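You operate a simulated robot arm through the tools that you are given. There is no shell and no other tool. Be economical: measure what you need, move in short steps, check, and stop when the job is done.

Carry out the task below with a simulated robot arm. There is one attempt and no reset: what you move stays moved.

TASK
Take the dosing cup and leave it on the test card.
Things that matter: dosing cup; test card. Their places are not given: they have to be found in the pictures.

It is judged by the outcome, as a careful person would: the job done as asked, and still so three seconds after it is handed in. It fails if anything else is knocked over, pushed out of place, dropped, spilled or broken.

THE ROBOT
A 7-joint arm with a two-finger parallel gripper, fixed in place. Base frame: the origin is at the foot of the arm, x ahead of it, y to its left, z up; the work surface is at about z = 0. Lengths are in mm, angles in rad, forces in N, time in s.
With the tool pointing down near the work surface it reaches from about 220 to 580 mm from the base axis. Its first joint turns from -1.152 to 1.152 rad. Payload 2.5 kg.
Tool frame: the origin (TCP) lies between the finger pads and is the grasp point; the fingertips stand 23 mm ahead of it; z points along the fingers, y is the line along which they close. The gripper opens to 94 mm. The fingers are 38 mm wide and 10 mm thick; the gripper's body (54 by 96 mm) begins 39 mm behind the TCP.
Orientation is that of the tool frame in the base frame, as a unit quaternion [w, x, y, z]. With the fingers straight down and closing along the base's y, the tool's x points along the base's -x, its y along +y and its z along -z.

THE INTERFACE
- The arm moves only by the tool apply_moves. Its argument "rows" is a list of rows, each an object of numbers (a shift or turn left out is 0, a gripper value left out holds the last): "x", "y", "z": the shift along the base's x, y, z in mm; "rx", "ry", "rz": the turn, a rotation vector about the base's x, y, z in rad; "grip": the opening, from 0 (shut) to 1 (fully open). In form: [{"x": .., "y": .., "z": .., "rx": .., "ry": .., "rz": .., "grip": ..}, ...]. A call has 1 to 20 rows; each row shifts and turns the commanded pose from where the row before left it. A row lasts 0.2 s, in which the tool goes at most 50 mm and 0.15 rad; a call with a longer step from one row to the next is refused whole, and so is a gripper value outside its range. A pose out of reach is approached as far as the arm can. The call stops where the force on the tool passes 40 N (or 10 N more than at its start, if that is more) or the arm is blocked; 0.2 s more then pass. The fingers move at their own pace (about 108 mm/s each) and stop on an object; they squeeze with about 39 N. The grip force told is the motor's: it shows also when the fingers shut on nothing. Time passes only in rows, and 0.2 s behind the last, so rows that do not move let the fingers close. It gives the time, the measured TCP pose, the force on the tool (base axes), the opening and the grip force at its end, in the units of the frame above (readings bear some noise), and new pictures: "show" is both (left out), scene, wrist or none.
- Cameras (640 x 400 px; columns grow to the right, rows downward): "scene" is fixed at [140.6, -441.4, 531.5]; the picture's right is [0.48, -0.88, 0.00], its down [-0.61, -0.33, -0.72] and it looks along [0.63, 0.34, -0.69] (base axes); focal length 290 px, centre (320, 200). "wrist" rides on the gripper at [-39, 0, -44] in the tool frame; the picture's right is [0.00, -1.00, 0.00], its down [0.97, 0.00, -0.24] and it looks along [0.24, 0.00, 0.97] (tool axes); focal length 218 px, centre (320, 200).
- locate(camera, pixels): for up to 12 pixels [column, row] of the newest picture of that camera ("zoom" is the newest enlarged one), the place [x, y, z] in the base frame of the surface seen there, good to about 2 mm. No time passes.
- inspect(camera, box): a new picture of the part [left, top, right, bottom] of that camera's present view, enlarged. No time passes.
- sign_off(): hands the job in; it is judged then, once.

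Work in short steps. Measure before you move; look again where a grasp or a placing could have gone wrong, and mend it. You have 60 turns and 120 pictures in all, the two below and enlarged ones among them. Open the gripper and draw the arm clear of the work before you hand the job in, unless the task says otherwise; then end with one line.

The tools are called as name(argument=value, ...) on one line, values as JSON. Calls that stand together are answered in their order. apply_moves: Moves the arm, as the interface text tells. Its arguments: {"type":"object","properties":{"rows":{"type":"array","items":{"type":"object","properties":{"x":{"type":"number"},"y":{"type":"number"},"z":{"type":"number"},"rx":{"type":"number"},"ry":{"type":"number"},"rz":{"type":"number"},"grip":{"type":"number"}}}},"show":{"type":"string","enum":["both","scene","wrist","none"]}},"required":["rows"]} The other tools are called the same way: locate (camera, pixels) gives the place of the surface under pixels of a picture; inspect (camera, box) takes an enlarged picture of a part of a camera's view; sign_off () hands the job in.

At the start:

```text
clock: 0.0
ee_pos: [373.0, -244.9, 327.4]
ee_rot: [0.0, 0.001, 1.0, 0.0]
wrist_force: [-0.3, -0.2, 0.2]
grip_width: 94.1
grasp_force: 0.1
```

scene: 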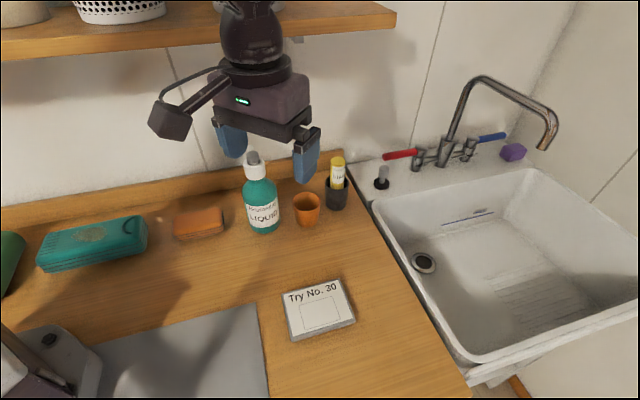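
wrist: 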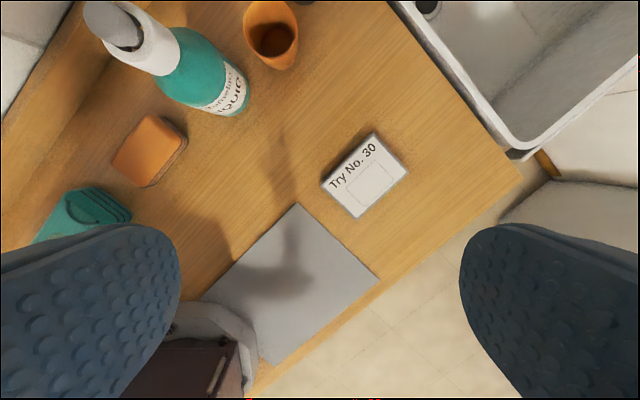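

The orange cup is at scene (306,208), beside the bottle (262,205) and the black holder (337,190); the test card "Try No. 30" is at (320,310). I'll enlarge this area and measure it.

inspect(camera="scene", box=[220, 140, 380, 240])

locate(camera="scene", pixels=[[306, 196], [306, 215], [295, 200], [319, 203], [306, 225], [262, 200], [337, 200], [320, 315], [284, 293], [340, 280], [354, 322], [293, 340]])

locate(camera="wrist", pixels=[[270, 35], [250, 12], [296, 20], [275, 70], [375, 133], [408, 175], [358, 218], [320, 183], [370, 187]])

```text
4.00 times, centred on (300, 190) of scene
```

zoom: 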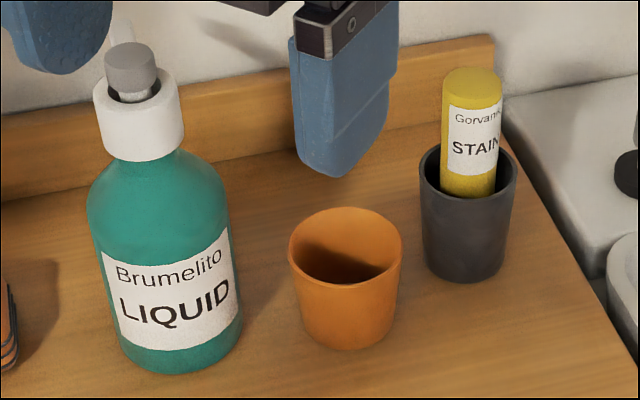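

```text
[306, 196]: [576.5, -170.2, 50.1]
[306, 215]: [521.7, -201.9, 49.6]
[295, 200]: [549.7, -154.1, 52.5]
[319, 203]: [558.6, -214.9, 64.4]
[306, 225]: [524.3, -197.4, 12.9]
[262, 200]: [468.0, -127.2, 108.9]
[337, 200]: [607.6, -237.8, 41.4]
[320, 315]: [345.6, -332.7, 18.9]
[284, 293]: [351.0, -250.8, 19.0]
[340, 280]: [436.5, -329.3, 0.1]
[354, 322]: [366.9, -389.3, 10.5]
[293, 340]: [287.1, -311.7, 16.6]
```

```text
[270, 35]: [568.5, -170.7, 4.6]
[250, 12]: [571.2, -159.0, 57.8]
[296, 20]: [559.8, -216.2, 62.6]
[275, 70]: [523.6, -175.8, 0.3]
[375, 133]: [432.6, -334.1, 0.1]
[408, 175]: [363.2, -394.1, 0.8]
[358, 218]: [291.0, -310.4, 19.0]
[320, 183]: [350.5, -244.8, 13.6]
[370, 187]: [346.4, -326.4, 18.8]
```

I need the rim and base of the cup more precisely, plus the sides of its neighbours.

locate(camera="zoom", pixels=[[291, 244], [401, 246], [346, 209], [340, 286], [306, 323], [390, 325], [346, 346], [425, 230], [470, 278], [240, 330], [229, 215], [346, 270]])

inspect(camera="scene", box=[270, 265, 366, 345])

```text
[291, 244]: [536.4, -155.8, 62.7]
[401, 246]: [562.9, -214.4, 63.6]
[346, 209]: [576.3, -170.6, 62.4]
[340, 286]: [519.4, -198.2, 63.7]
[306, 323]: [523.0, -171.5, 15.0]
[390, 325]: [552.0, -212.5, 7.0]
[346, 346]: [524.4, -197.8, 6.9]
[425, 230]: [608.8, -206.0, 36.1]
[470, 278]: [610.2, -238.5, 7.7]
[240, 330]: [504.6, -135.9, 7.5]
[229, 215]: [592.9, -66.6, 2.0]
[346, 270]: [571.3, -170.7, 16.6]
```

```text
5.00 times, centred on (318, 305) of scene
```

zoom: 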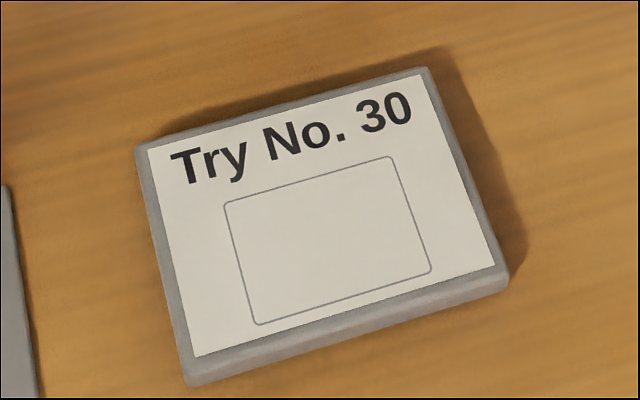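

The cup rim is centred near (549,-185) with a radius of about 32 and a height of 64. I'll check the heights of the bottle and tube, the cube on the gripper at (170,120), and the card corners.

locate(camera="scene", pixels=[[170, 120], [150, 105], [190, 125], [210, 85], [251, 154], [254, 165], [337, 158], [331, 162], [330, 180], [347, 181], [280, 225], [246, 222]])

locate(camera="zoom", pixels=[[140, 147], [427, 70], [506, 278], [190, 380], [228, 203], [388, 158], [430, 270], [258, 323], [325, 240]])

inspect(camera="scene", box=[140, 0, 340, 190])

```text
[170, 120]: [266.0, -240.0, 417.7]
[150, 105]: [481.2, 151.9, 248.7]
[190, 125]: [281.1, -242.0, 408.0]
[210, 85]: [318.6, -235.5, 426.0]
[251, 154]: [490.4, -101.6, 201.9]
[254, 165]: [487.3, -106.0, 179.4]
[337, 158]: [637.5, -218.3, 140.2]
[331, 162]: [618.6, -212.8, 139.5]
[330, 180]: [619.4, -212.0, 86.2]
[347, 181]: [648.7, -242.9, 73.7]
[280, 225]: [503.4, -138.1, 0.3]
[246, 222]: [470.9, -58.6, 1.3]
```

```text
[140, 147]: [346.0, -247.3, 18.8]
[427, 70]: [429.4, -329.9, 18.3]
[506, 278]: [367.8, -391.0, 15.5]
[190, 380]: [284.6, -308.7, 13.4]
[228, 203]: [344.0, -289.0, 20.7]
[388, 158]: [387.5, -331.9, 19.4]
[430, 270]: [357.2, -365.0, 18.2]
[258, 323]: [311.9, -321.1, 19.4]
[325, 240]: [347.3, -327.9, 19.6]
```

```text
2.11 times, centred on (240, 95) of scene
```

zoom: 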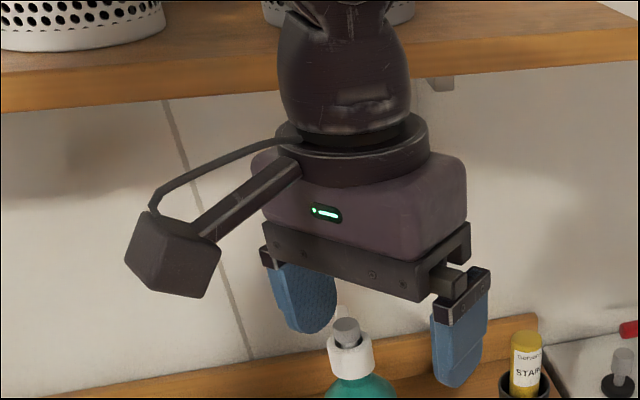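

The grey cube on the gripper sits on its -x side, so my yaw must keep it clear of the bottle. The shelf might obstruct the arm, so I'll measure its front edge and the holder.

locate(camera="scene", pixels=[[100, 50], [380, 20], [395, 12], [200, 45], [350, 25], [100, 200], [330, 205], [348, 195], [337, 209], [245, 55], [180, 100], [175, 140]])

apply_moves(rows=[{"x": 30, "y": 10, "rz": -0.1}, {"x": 30, "y": 10, "rz": -0.1}, {"x": 30, "y": 10}])

```text
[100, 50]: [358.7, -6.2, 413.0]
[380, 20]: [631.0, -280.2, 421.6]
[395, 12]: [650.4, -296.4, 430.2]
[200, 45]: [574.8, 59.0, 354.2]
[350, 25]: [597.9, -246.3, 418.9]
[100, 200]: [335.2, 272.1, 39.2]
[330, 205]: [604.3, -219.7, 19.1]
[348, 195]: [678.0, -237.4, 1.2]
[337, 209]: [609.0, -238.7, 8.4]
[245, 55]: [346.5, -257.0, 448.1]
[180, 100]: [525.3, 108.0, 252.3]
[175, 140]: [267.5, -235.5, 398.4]
```

```text
clock: 0.8
ee_pos: [463.5, -214.2, 327.2]
ee_rot: [0.0, 0.101, 0.995, 0.0]
wrist_force: [-0.1, 0.4, -0.1]
grip_width: 94.1
grasp_force: 0.0
```

scene: 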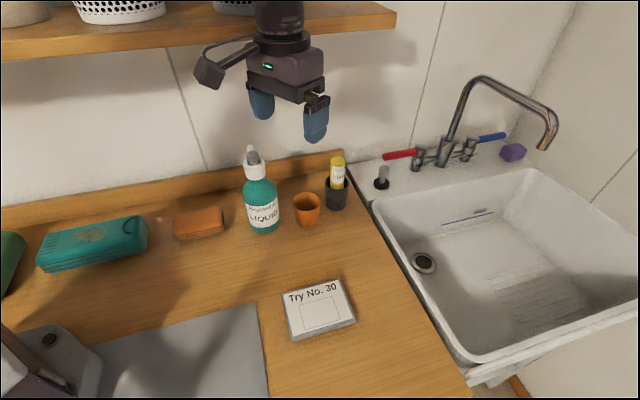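
wrist: 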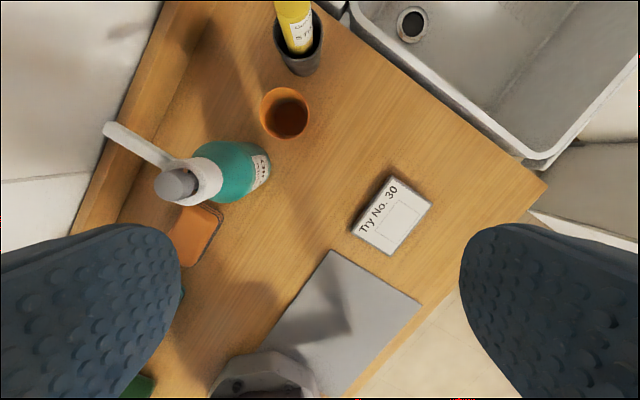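

The shelf's front edge runs along x+y≈352 at z≈410, so I should go low before moving in. I'll refine the cup, bottle and holder positions from this wrist view first.

locate(camera="wrist", pixels=[[261, 108], [308, 112], [285, 89], [285, 137], [286, 120], [268, 178], [230, 190], [225, 145], [274, 30], [320, 60], [108, 130], [178, 183]])

inspect(camera="wrist", box=[100, 0, 360, 220])

```text
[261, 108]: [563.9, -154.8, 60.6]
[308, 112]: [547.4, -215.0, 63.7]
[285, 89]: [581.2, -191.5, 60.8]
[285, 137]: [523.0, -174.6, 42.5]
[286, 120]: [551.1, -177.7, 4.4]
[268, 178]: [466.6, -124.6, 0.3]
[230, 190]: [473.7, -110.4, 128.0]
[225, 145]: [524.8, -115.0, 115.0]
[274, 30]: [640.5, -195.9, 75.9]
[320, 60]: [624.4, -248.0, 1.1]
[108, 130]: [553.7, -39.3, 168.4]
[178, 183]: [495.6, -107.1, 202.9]
```

```text
1.82 times, centred on (230, 110) of wrist
```

zoom: 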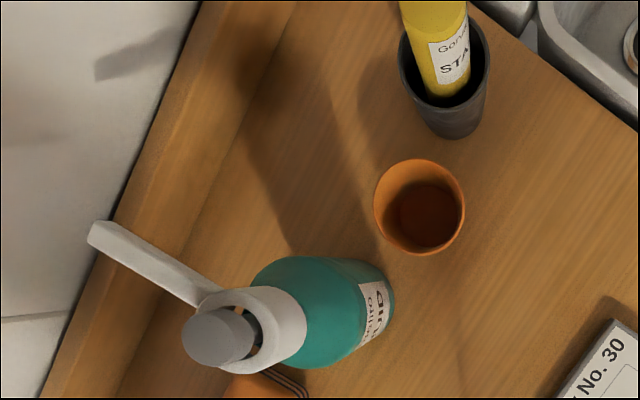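

The cup is centred at about (551,-184) and the bottle at (498,-106) with r≈32. I'll use a yaw of about -0.25, descend here to z≈130, then go in over the cup.

apply_moves(rows=[{"y": -10, "z": -40, "rz": -0.05}, {"z": -40}, {"z": -40}, {"z": -40}, {"z": -37}, {}])

apply_moves(rows=[{"x": 20, "y": 10}, {"x": 20, "y": 10}, {"x": 20, "y": 10}, {"x": 20, "y": 9}, {}])

```text
clock: 2.2
ee_pos: [463.3, -225.6, 129.7]
ee_rot: [0.0, 0.125, 0.992, 0.0]
wrist_force: [0.3, -0.1, 0.0]
grip_width: 93.7
grasp_force: 0.0
```

scene: 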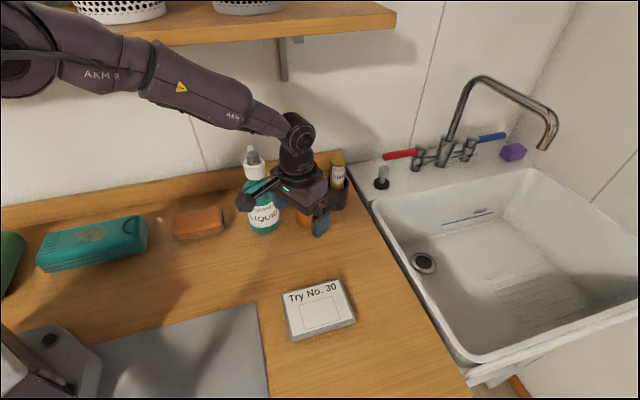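
wrist: 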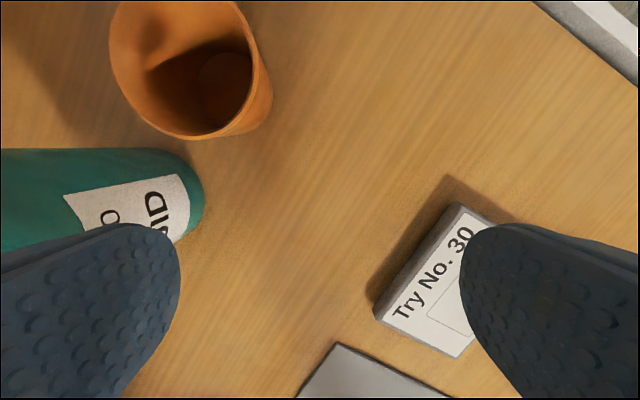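

```text
clock: 3.4
ee_pos: [542.6, -184.3, 130.4]
ee_rot: [0.0, 0.125, 0.992, -0.001]
wrist_force: [0.1, 0.2, 0.0]
grip_width: 93.9
grasp_force: 0.3
```

scene: 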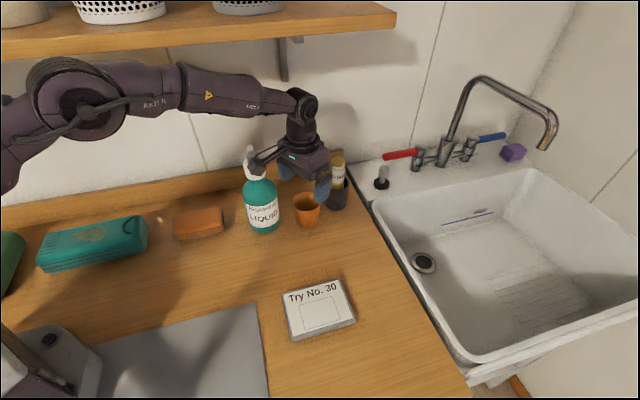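
wrist: 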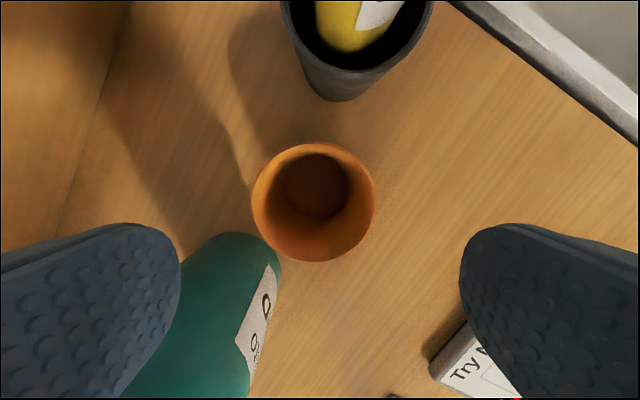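

The arm is over the cup. I'll check the clearances between the cube or left finger and the bottle, and refine the rim position at wrist (313,200).

inspect(camera="scene", box=[220, 120, 380, 240])

locate(camera="wrist", pixels=[[253, 195], [374, 198], [318, 145], [314, 259], [266, 235], [240, 236], [278, 265], [185, 280], [160, 260], [310, 185], [340, 95], [265, 300]])

```text
3.33 times, centred on (300, 180) of scene
```

zoom: 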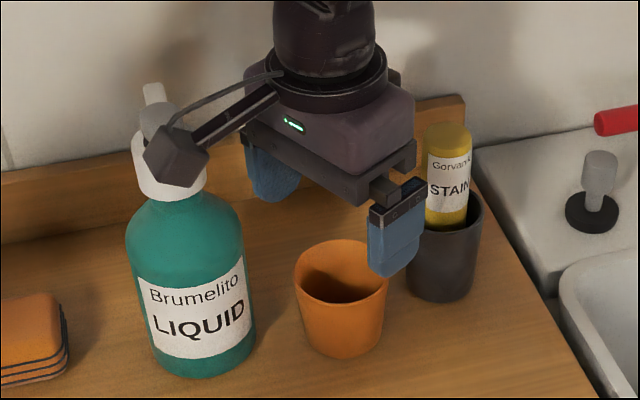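

```text
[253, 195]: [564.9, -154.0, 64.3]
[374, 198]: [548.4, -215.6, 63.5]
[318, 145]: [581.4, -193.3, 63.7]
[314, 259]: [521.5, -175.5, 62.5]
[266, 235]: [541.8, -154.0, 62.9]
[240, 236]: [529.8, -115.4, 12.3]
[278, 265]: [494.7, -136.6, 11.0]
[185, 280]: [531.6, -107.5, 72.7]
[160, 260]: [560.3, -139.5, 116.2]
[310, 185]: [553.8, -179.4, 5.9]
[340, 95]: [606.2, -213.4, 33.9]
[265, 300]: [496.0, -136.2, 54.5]
```

locate(camera="zoom", pixels=[[178, 155], [205, 150], [207, 160], [193, 183], [165, 130], [180, 186], [148, 155]])

```text
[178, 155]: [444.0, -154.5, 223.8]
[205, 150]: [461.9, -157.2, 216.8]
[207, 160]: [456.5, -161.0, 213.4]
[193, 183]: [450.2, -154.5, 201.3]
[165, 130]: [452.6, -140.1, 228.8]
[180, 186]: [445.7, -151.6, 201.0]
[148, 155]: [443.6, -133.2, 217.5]
```

The cube's inner corner gets close to the bottle shoulder at low height, so I'll turn back slightly (+0.08). I'll centre with a slight -y bias and go partway down, then look.

apply_moves(rows=[{"x": 7, "y": -2, "rz": 0.08}, {"z": -15}, {"z": -15}, {}])

inspect(camera="scene", box=[220, 120, 380, 240])

```text
clock: 4.4
ee_pos: [548.9, -187.3, 101.2]
ee_rot: [0.0, 0.085, 0.996, 0.0]
wrist_force: [-0.1, -0.2, 0.3]
grip_width: 93.7
grasp_force: 0.0
```

scene: 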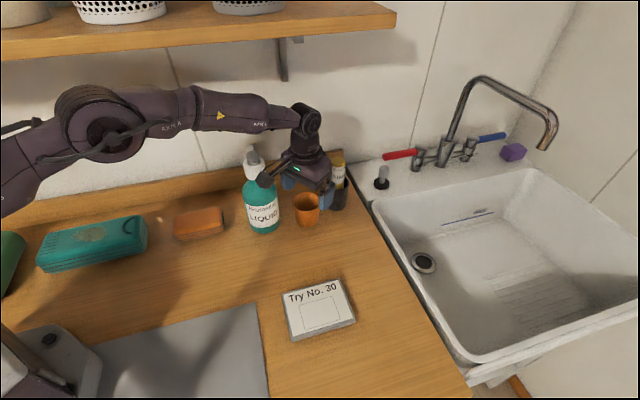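
wrist: 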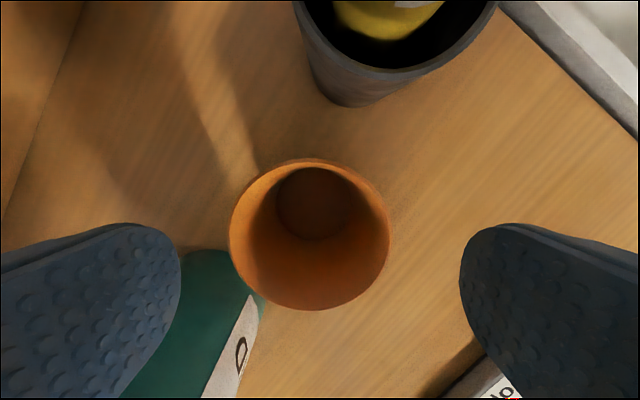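

```text
3.33 times, centred on (300, 180) of scene
```

zoom: 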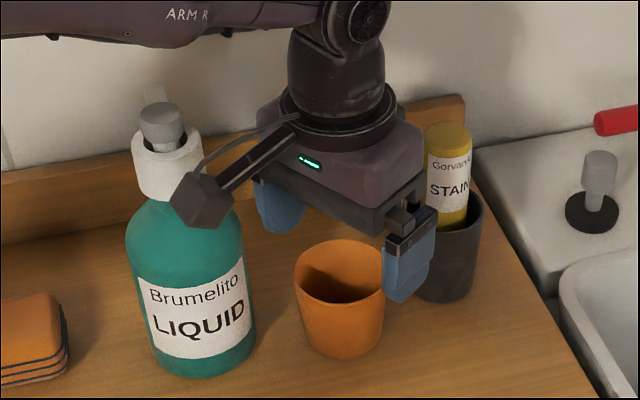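

Clearances look fine. I'll descend to z≈57 with a slightly narrower opening, then look before closing.

apply_moves(rows=[{"x": 2, "y": 1, "grip": 0.9}, {"z": -11}, {"z": -11}, {"z": -11}, {"z": -11}, {}])

inspect(camera="scene", box=[220, 120, 380, 240])

```text
clock: 5.8
ee_pos: [551.3, -187.1, 56.0]
ee_rot: [0.0, 0.084, 0.996, -0.001]
wrist_force: [0.3, -0.1, 0.2]
grip_width: 84.5
grasp_force: 0.0
```

scene: 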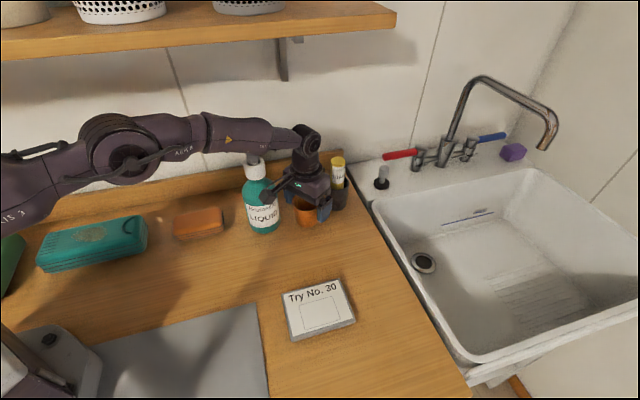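
wrist: 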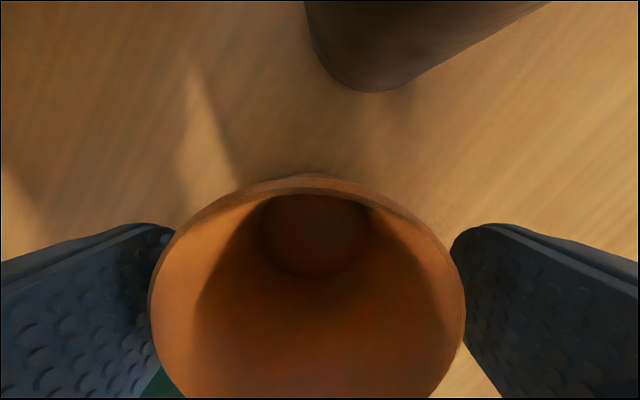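

```text
3.33 times, centred on (300, 180) of scene
```

zoom: 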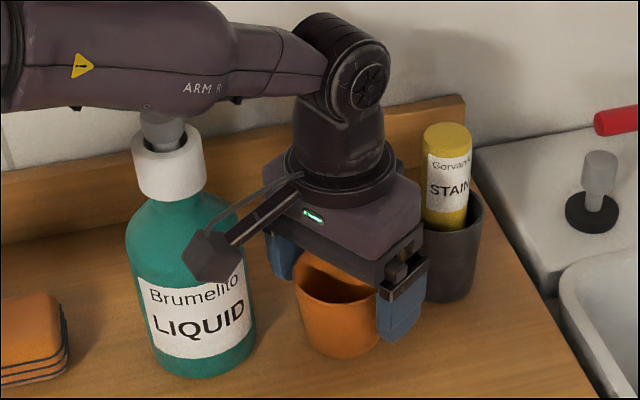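

The cup rim sits between the pads with no contact. I'll close the gripper.

apply_moves(rows=[{"grip": 0.6}, {"grip": 0.6}, {"grip": 0.6}])

```text
clock: 6.6
ee_pos: [550.9, -187.8, 57.0]
ee_rot: [0.0, 0.085, 0.996, 0.0]
wrist_force: [0.8, 0.5, -1.1]
grip_width: 68.2
grasp_force: 38.9
```

scene: 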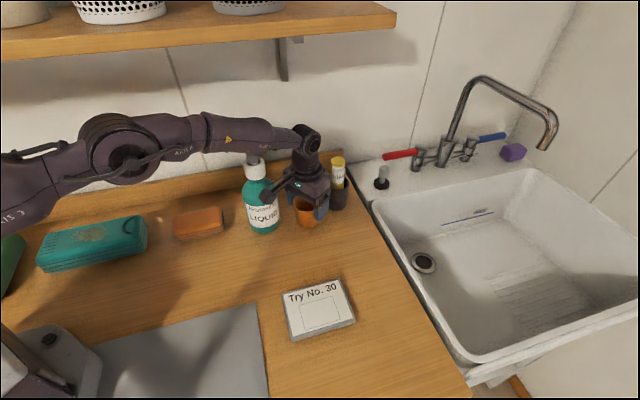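
wrist: 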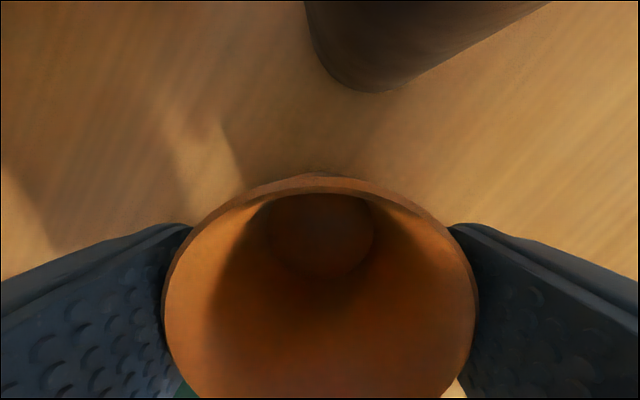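

Held at 68 mm with a 39 N grip. I'll lift slowly, straight up.

apply_moves(rows=[{"z": 5, "grip": 0.5}, {"z": 10}, {"z": 15}, {"z": 15}, {"z": 15}, {"z": 15}, {}])

```text
clock: 8.2
ee_pos: [552.2, -185.4, 132.6]
ee_rot: [0.0, 0.085, 0.996, 0.0]
wrist_force: [0.1, 0.2, 0.0]
grip_width: 68.3
grasp_force: 38.5
```

scene: 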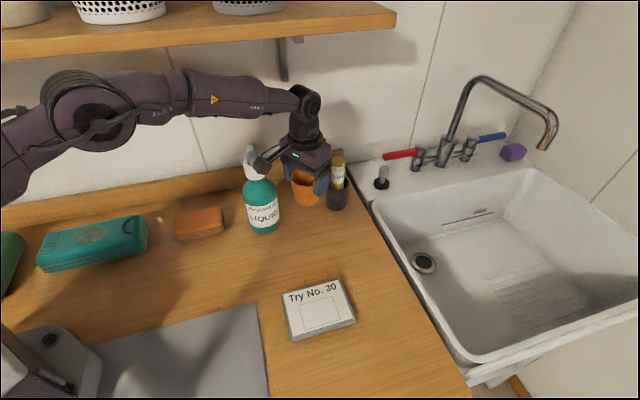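
wrist: 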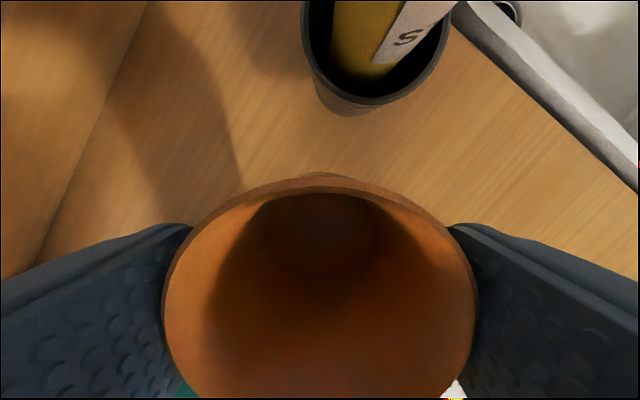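

The cup is lifted and level. I'll move it over the card's frame, centred at (350,-327), heading -y first to clear the bottle.

apply_moves(rows=[{"x": -5, "y": -20}, {"x": -10, "y": -25}, {"x": -25, "y": -25}, {"x": -30, "y": -20}, {"x": -30, "y": -15}, {"x": -30, "y": -15}, {"x": -30, "y": -12}, {"x": -25, "y": -5}, {"x": -17, "y": -4}, {}])

```text
clock: 10.4
ee_pos: [350.2, -326.3, 130.4]
ee_rot: [0.0, 0.084, 0.996, -0.001]
wrist_force: [0.8, -0.9, -1.1]
grip_width: 68.2
grasp_force: 38.8
```

scene: 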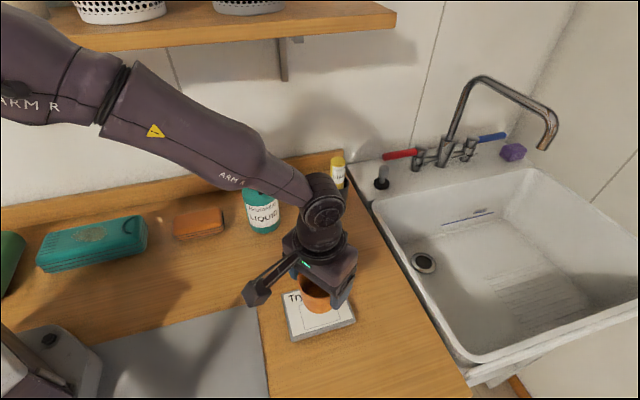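
wrist: 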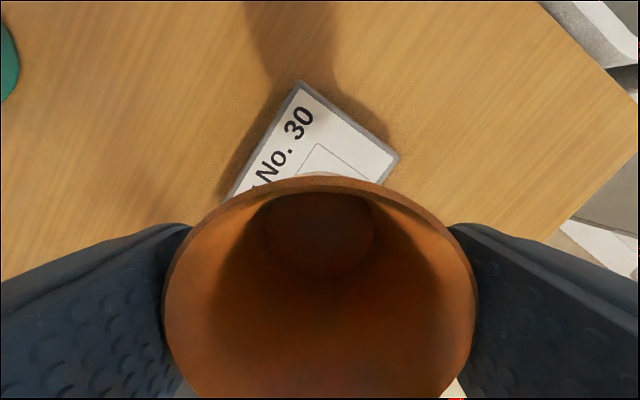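

The cup is over the card. I'll lower to z≈82, then creep down.

apply_moves(rows=[{"z": -12}, {"z": -12}, {"z": -12}, {"z": -10}, {}])

inspect(camera="scene", box=[260, 250, 380, 350])

```text
clock: 11.6
ee_pos: [350.3, -327.7, 85.9]
ee_rot: [-0.001, 0.084, 0.996, 0.0]
wrist_force: [-0.3, 0.4, 0.3]
grip_width: 68.1
grasp_force: 38.7
```

scene: 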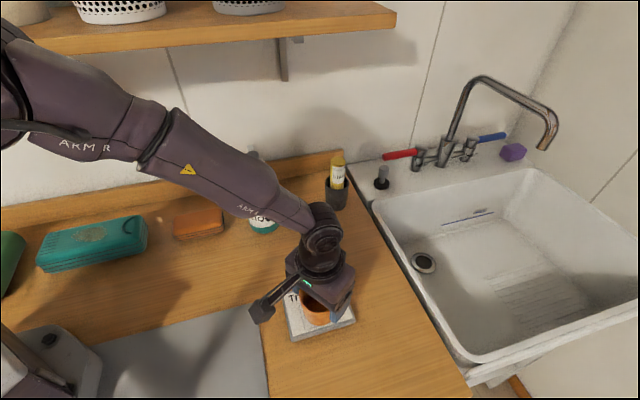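
wrist: 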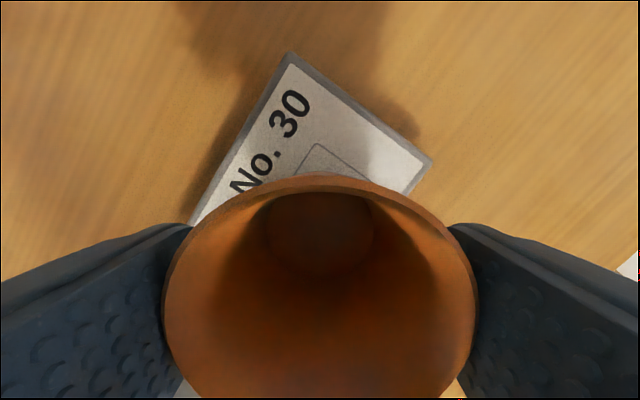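

```text
4.00 times, centred on (320, 300) of scene
```

zoom: 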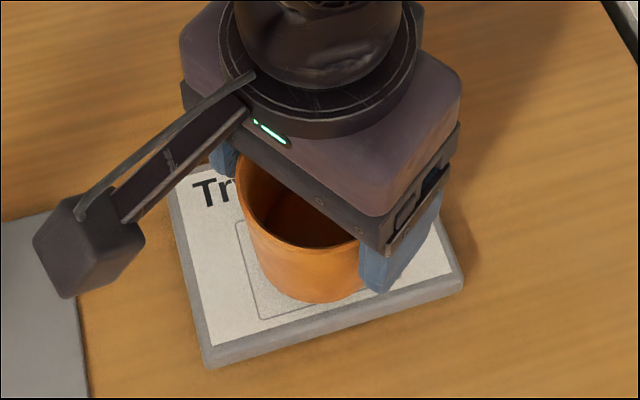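

apply_moves(rows=[{"z": -2}, {"z": -2}, {"z": -2}, {"z": -1}, {}], show="none")

```text
clock: 12.8
ee_pos: [350.3, -328.1, 79.0]
ee_rot: [0.0, 0.085, 0.996, 0.0]
wrist_force: [-0.5, -0.4, -0.1]
grip_width: 68.0
grasp_force: 39.3
```

No contact yet at z=79; I'll continue in 1 mm steps.

apply_moves(rows=[{"z": -1}, {"z": -1}, {}], show="none")

apply_moves(rows=[{"z": -1}, {}], show="none")

```text
clock: 13.6
ee_pos: [349.9, -328.2, 77.9]
ee_rot: [0.0, 0.084, 0.996, 0.0]
wrist_force: [-1.1, 0.3, 0.2]
grip_width: 68.0
grasp_force: 39.0
```

```text
clock: 14.2
ee_pos: [351.3, -328.5, 75.4]
ee_rot: [0.001, 0.084, 0.996, 0.001]
wrist_force: [0.5, 0.3, 0.4]
grip_width: 67.9
grasp_force: 39.3
```

apply_moves(rows=[{"z": -1}, {}], show="none")

inspect(camera="scene", box=[280, 280, 360, 345])

```text
clock: 14.8
ee_pos: [348.9, -327.5, 75.2]
ee_rot: [0.0, 0.084, 0.996, 0.0]
wrist_force: [-0.4, -0.4, 0.8]
grip_width: 67.9
grasp_force: 39.0
```

```text
6.15 times, centred on (320, 312) of scene
```

zoom: 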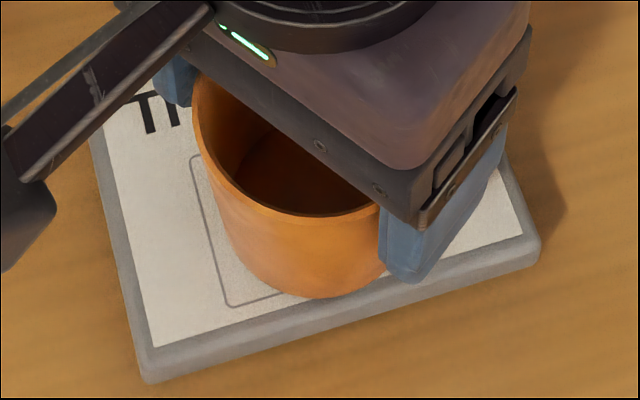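

locate(camera="zoom", pixels=[[310, 294], [310, 285], [245, 262], [375, 275], [270, 294], [195, 160], [228, 303], [310, 301], [310, 250]])

```text
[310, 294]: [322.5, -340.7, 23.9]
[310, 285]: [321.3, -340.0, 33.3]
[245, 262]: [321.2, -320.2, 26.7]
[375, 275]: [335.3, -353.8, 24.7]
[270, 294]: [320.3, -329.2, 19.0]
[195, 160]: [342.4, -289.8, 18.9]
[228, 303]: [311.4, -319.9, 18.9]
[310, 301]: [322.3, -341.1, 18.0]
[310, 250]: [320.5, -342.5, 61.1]
```

The base is nearly at card height and centred on the frame. I'll creep until the force shows contact.

apply_moves(rows=[{"z": -0.7}, {}], show="none")

apply_moves(rows=[{"z": -0.7}, {}], show="none")

```text
clock: 15.4
ee_pos: [351.1, -328.9, 75.6]
ee_rot: [0.001, 0.084, 0.996, 0.001]
wrist_force: [-1.4, 2.1, 9.1]
grip_width: 67.8
grasp_force: 38.9
```

```text
clock: 16.0
ee_pos: [350.6, -329.6, 75.1]
ee_rot: [0.002, 0.084, 0.996, -0.001]
wrist_force: [-0.2, 2.8, 19.1]
grip_width: 67.7
grasp_force: 39.1
```

Contact (19 N up). I'll ease up about 1 mm and open slowly, watching the result.

apply_moves(rows=[{"z": 1.2}, {"grip": 0.74}, {"grip": 0.78}, {"grip": 0.85}, {"grip": 0.9}, {}])

```text
clock: 17.4
ee_pos: [349.6, -328.1, 74.6]
ee_rot: [-0.001, 0.084, 0.996, 0.0]
wrist_force: [0.3, -0.3, -0.4]
grip_width: 84.4
grasp_force: 0.0
```

scene: 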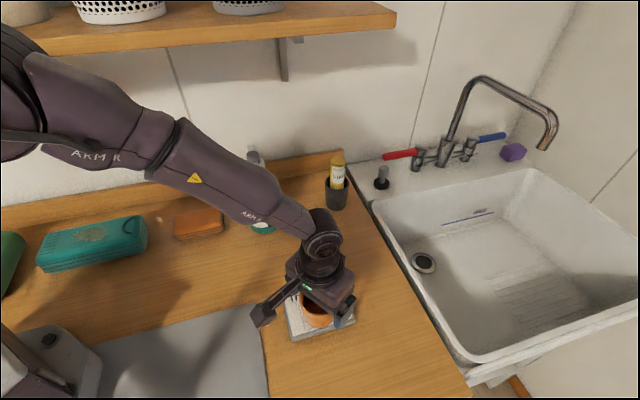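
wrist: 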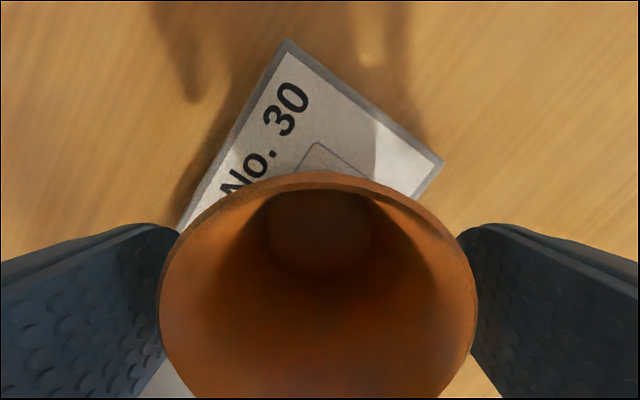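

Released on both sides. I'll raise straight up, clear of the cup, then back off towards the base.

apply_moves(rows=[{"grip": 1}, {"z": 8}, {"z": 15}, {"z": 25}, {"z": 35}, {"z": 40}, {"z": 40}, {"z": 30}, {}])

inspect(camera="wrist", box=[160, 60, 480, 400])

```text
clock: 19.4
ee_pos: [349.3, -328.1, 268.5]
ee_rot: [0.001, 0.085, 0.996, 0.0]
wrist_force: [0.4, 0.1, 0.3]
grip_width: 94.1
grasp_force: 0.1
```

scene: 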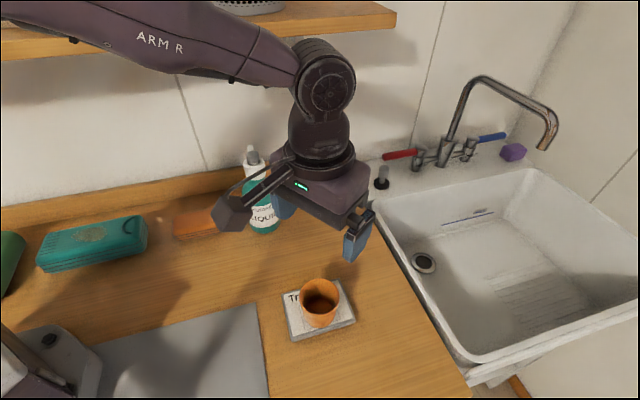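
wrist: 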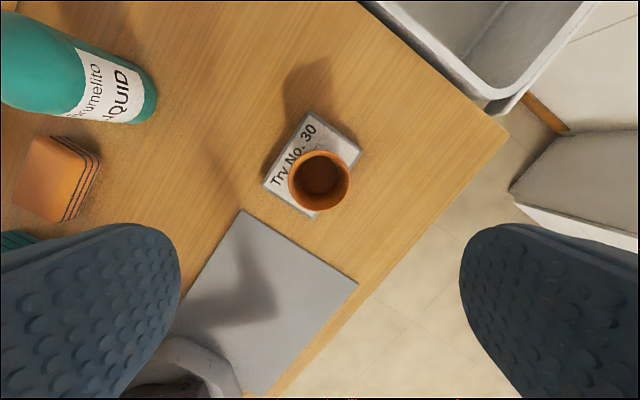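

```text
1.18 times, centred on (320, 230) of wrist
```

zoom: 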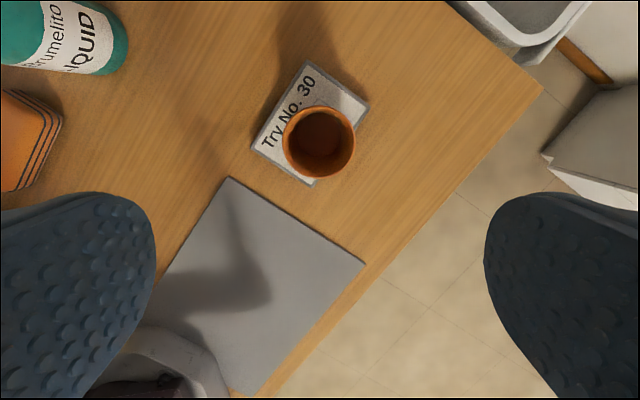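

The cup stands upright on the card, and the bottle, holder and card are where they were. The arm is clear, so I'm handing in.

sign_off()

```text
The job is handed in.
```

The dosing cup is standing upright on the test card, inside its printed frame; nothing else was moved, and the gripper is open and clear of the work.
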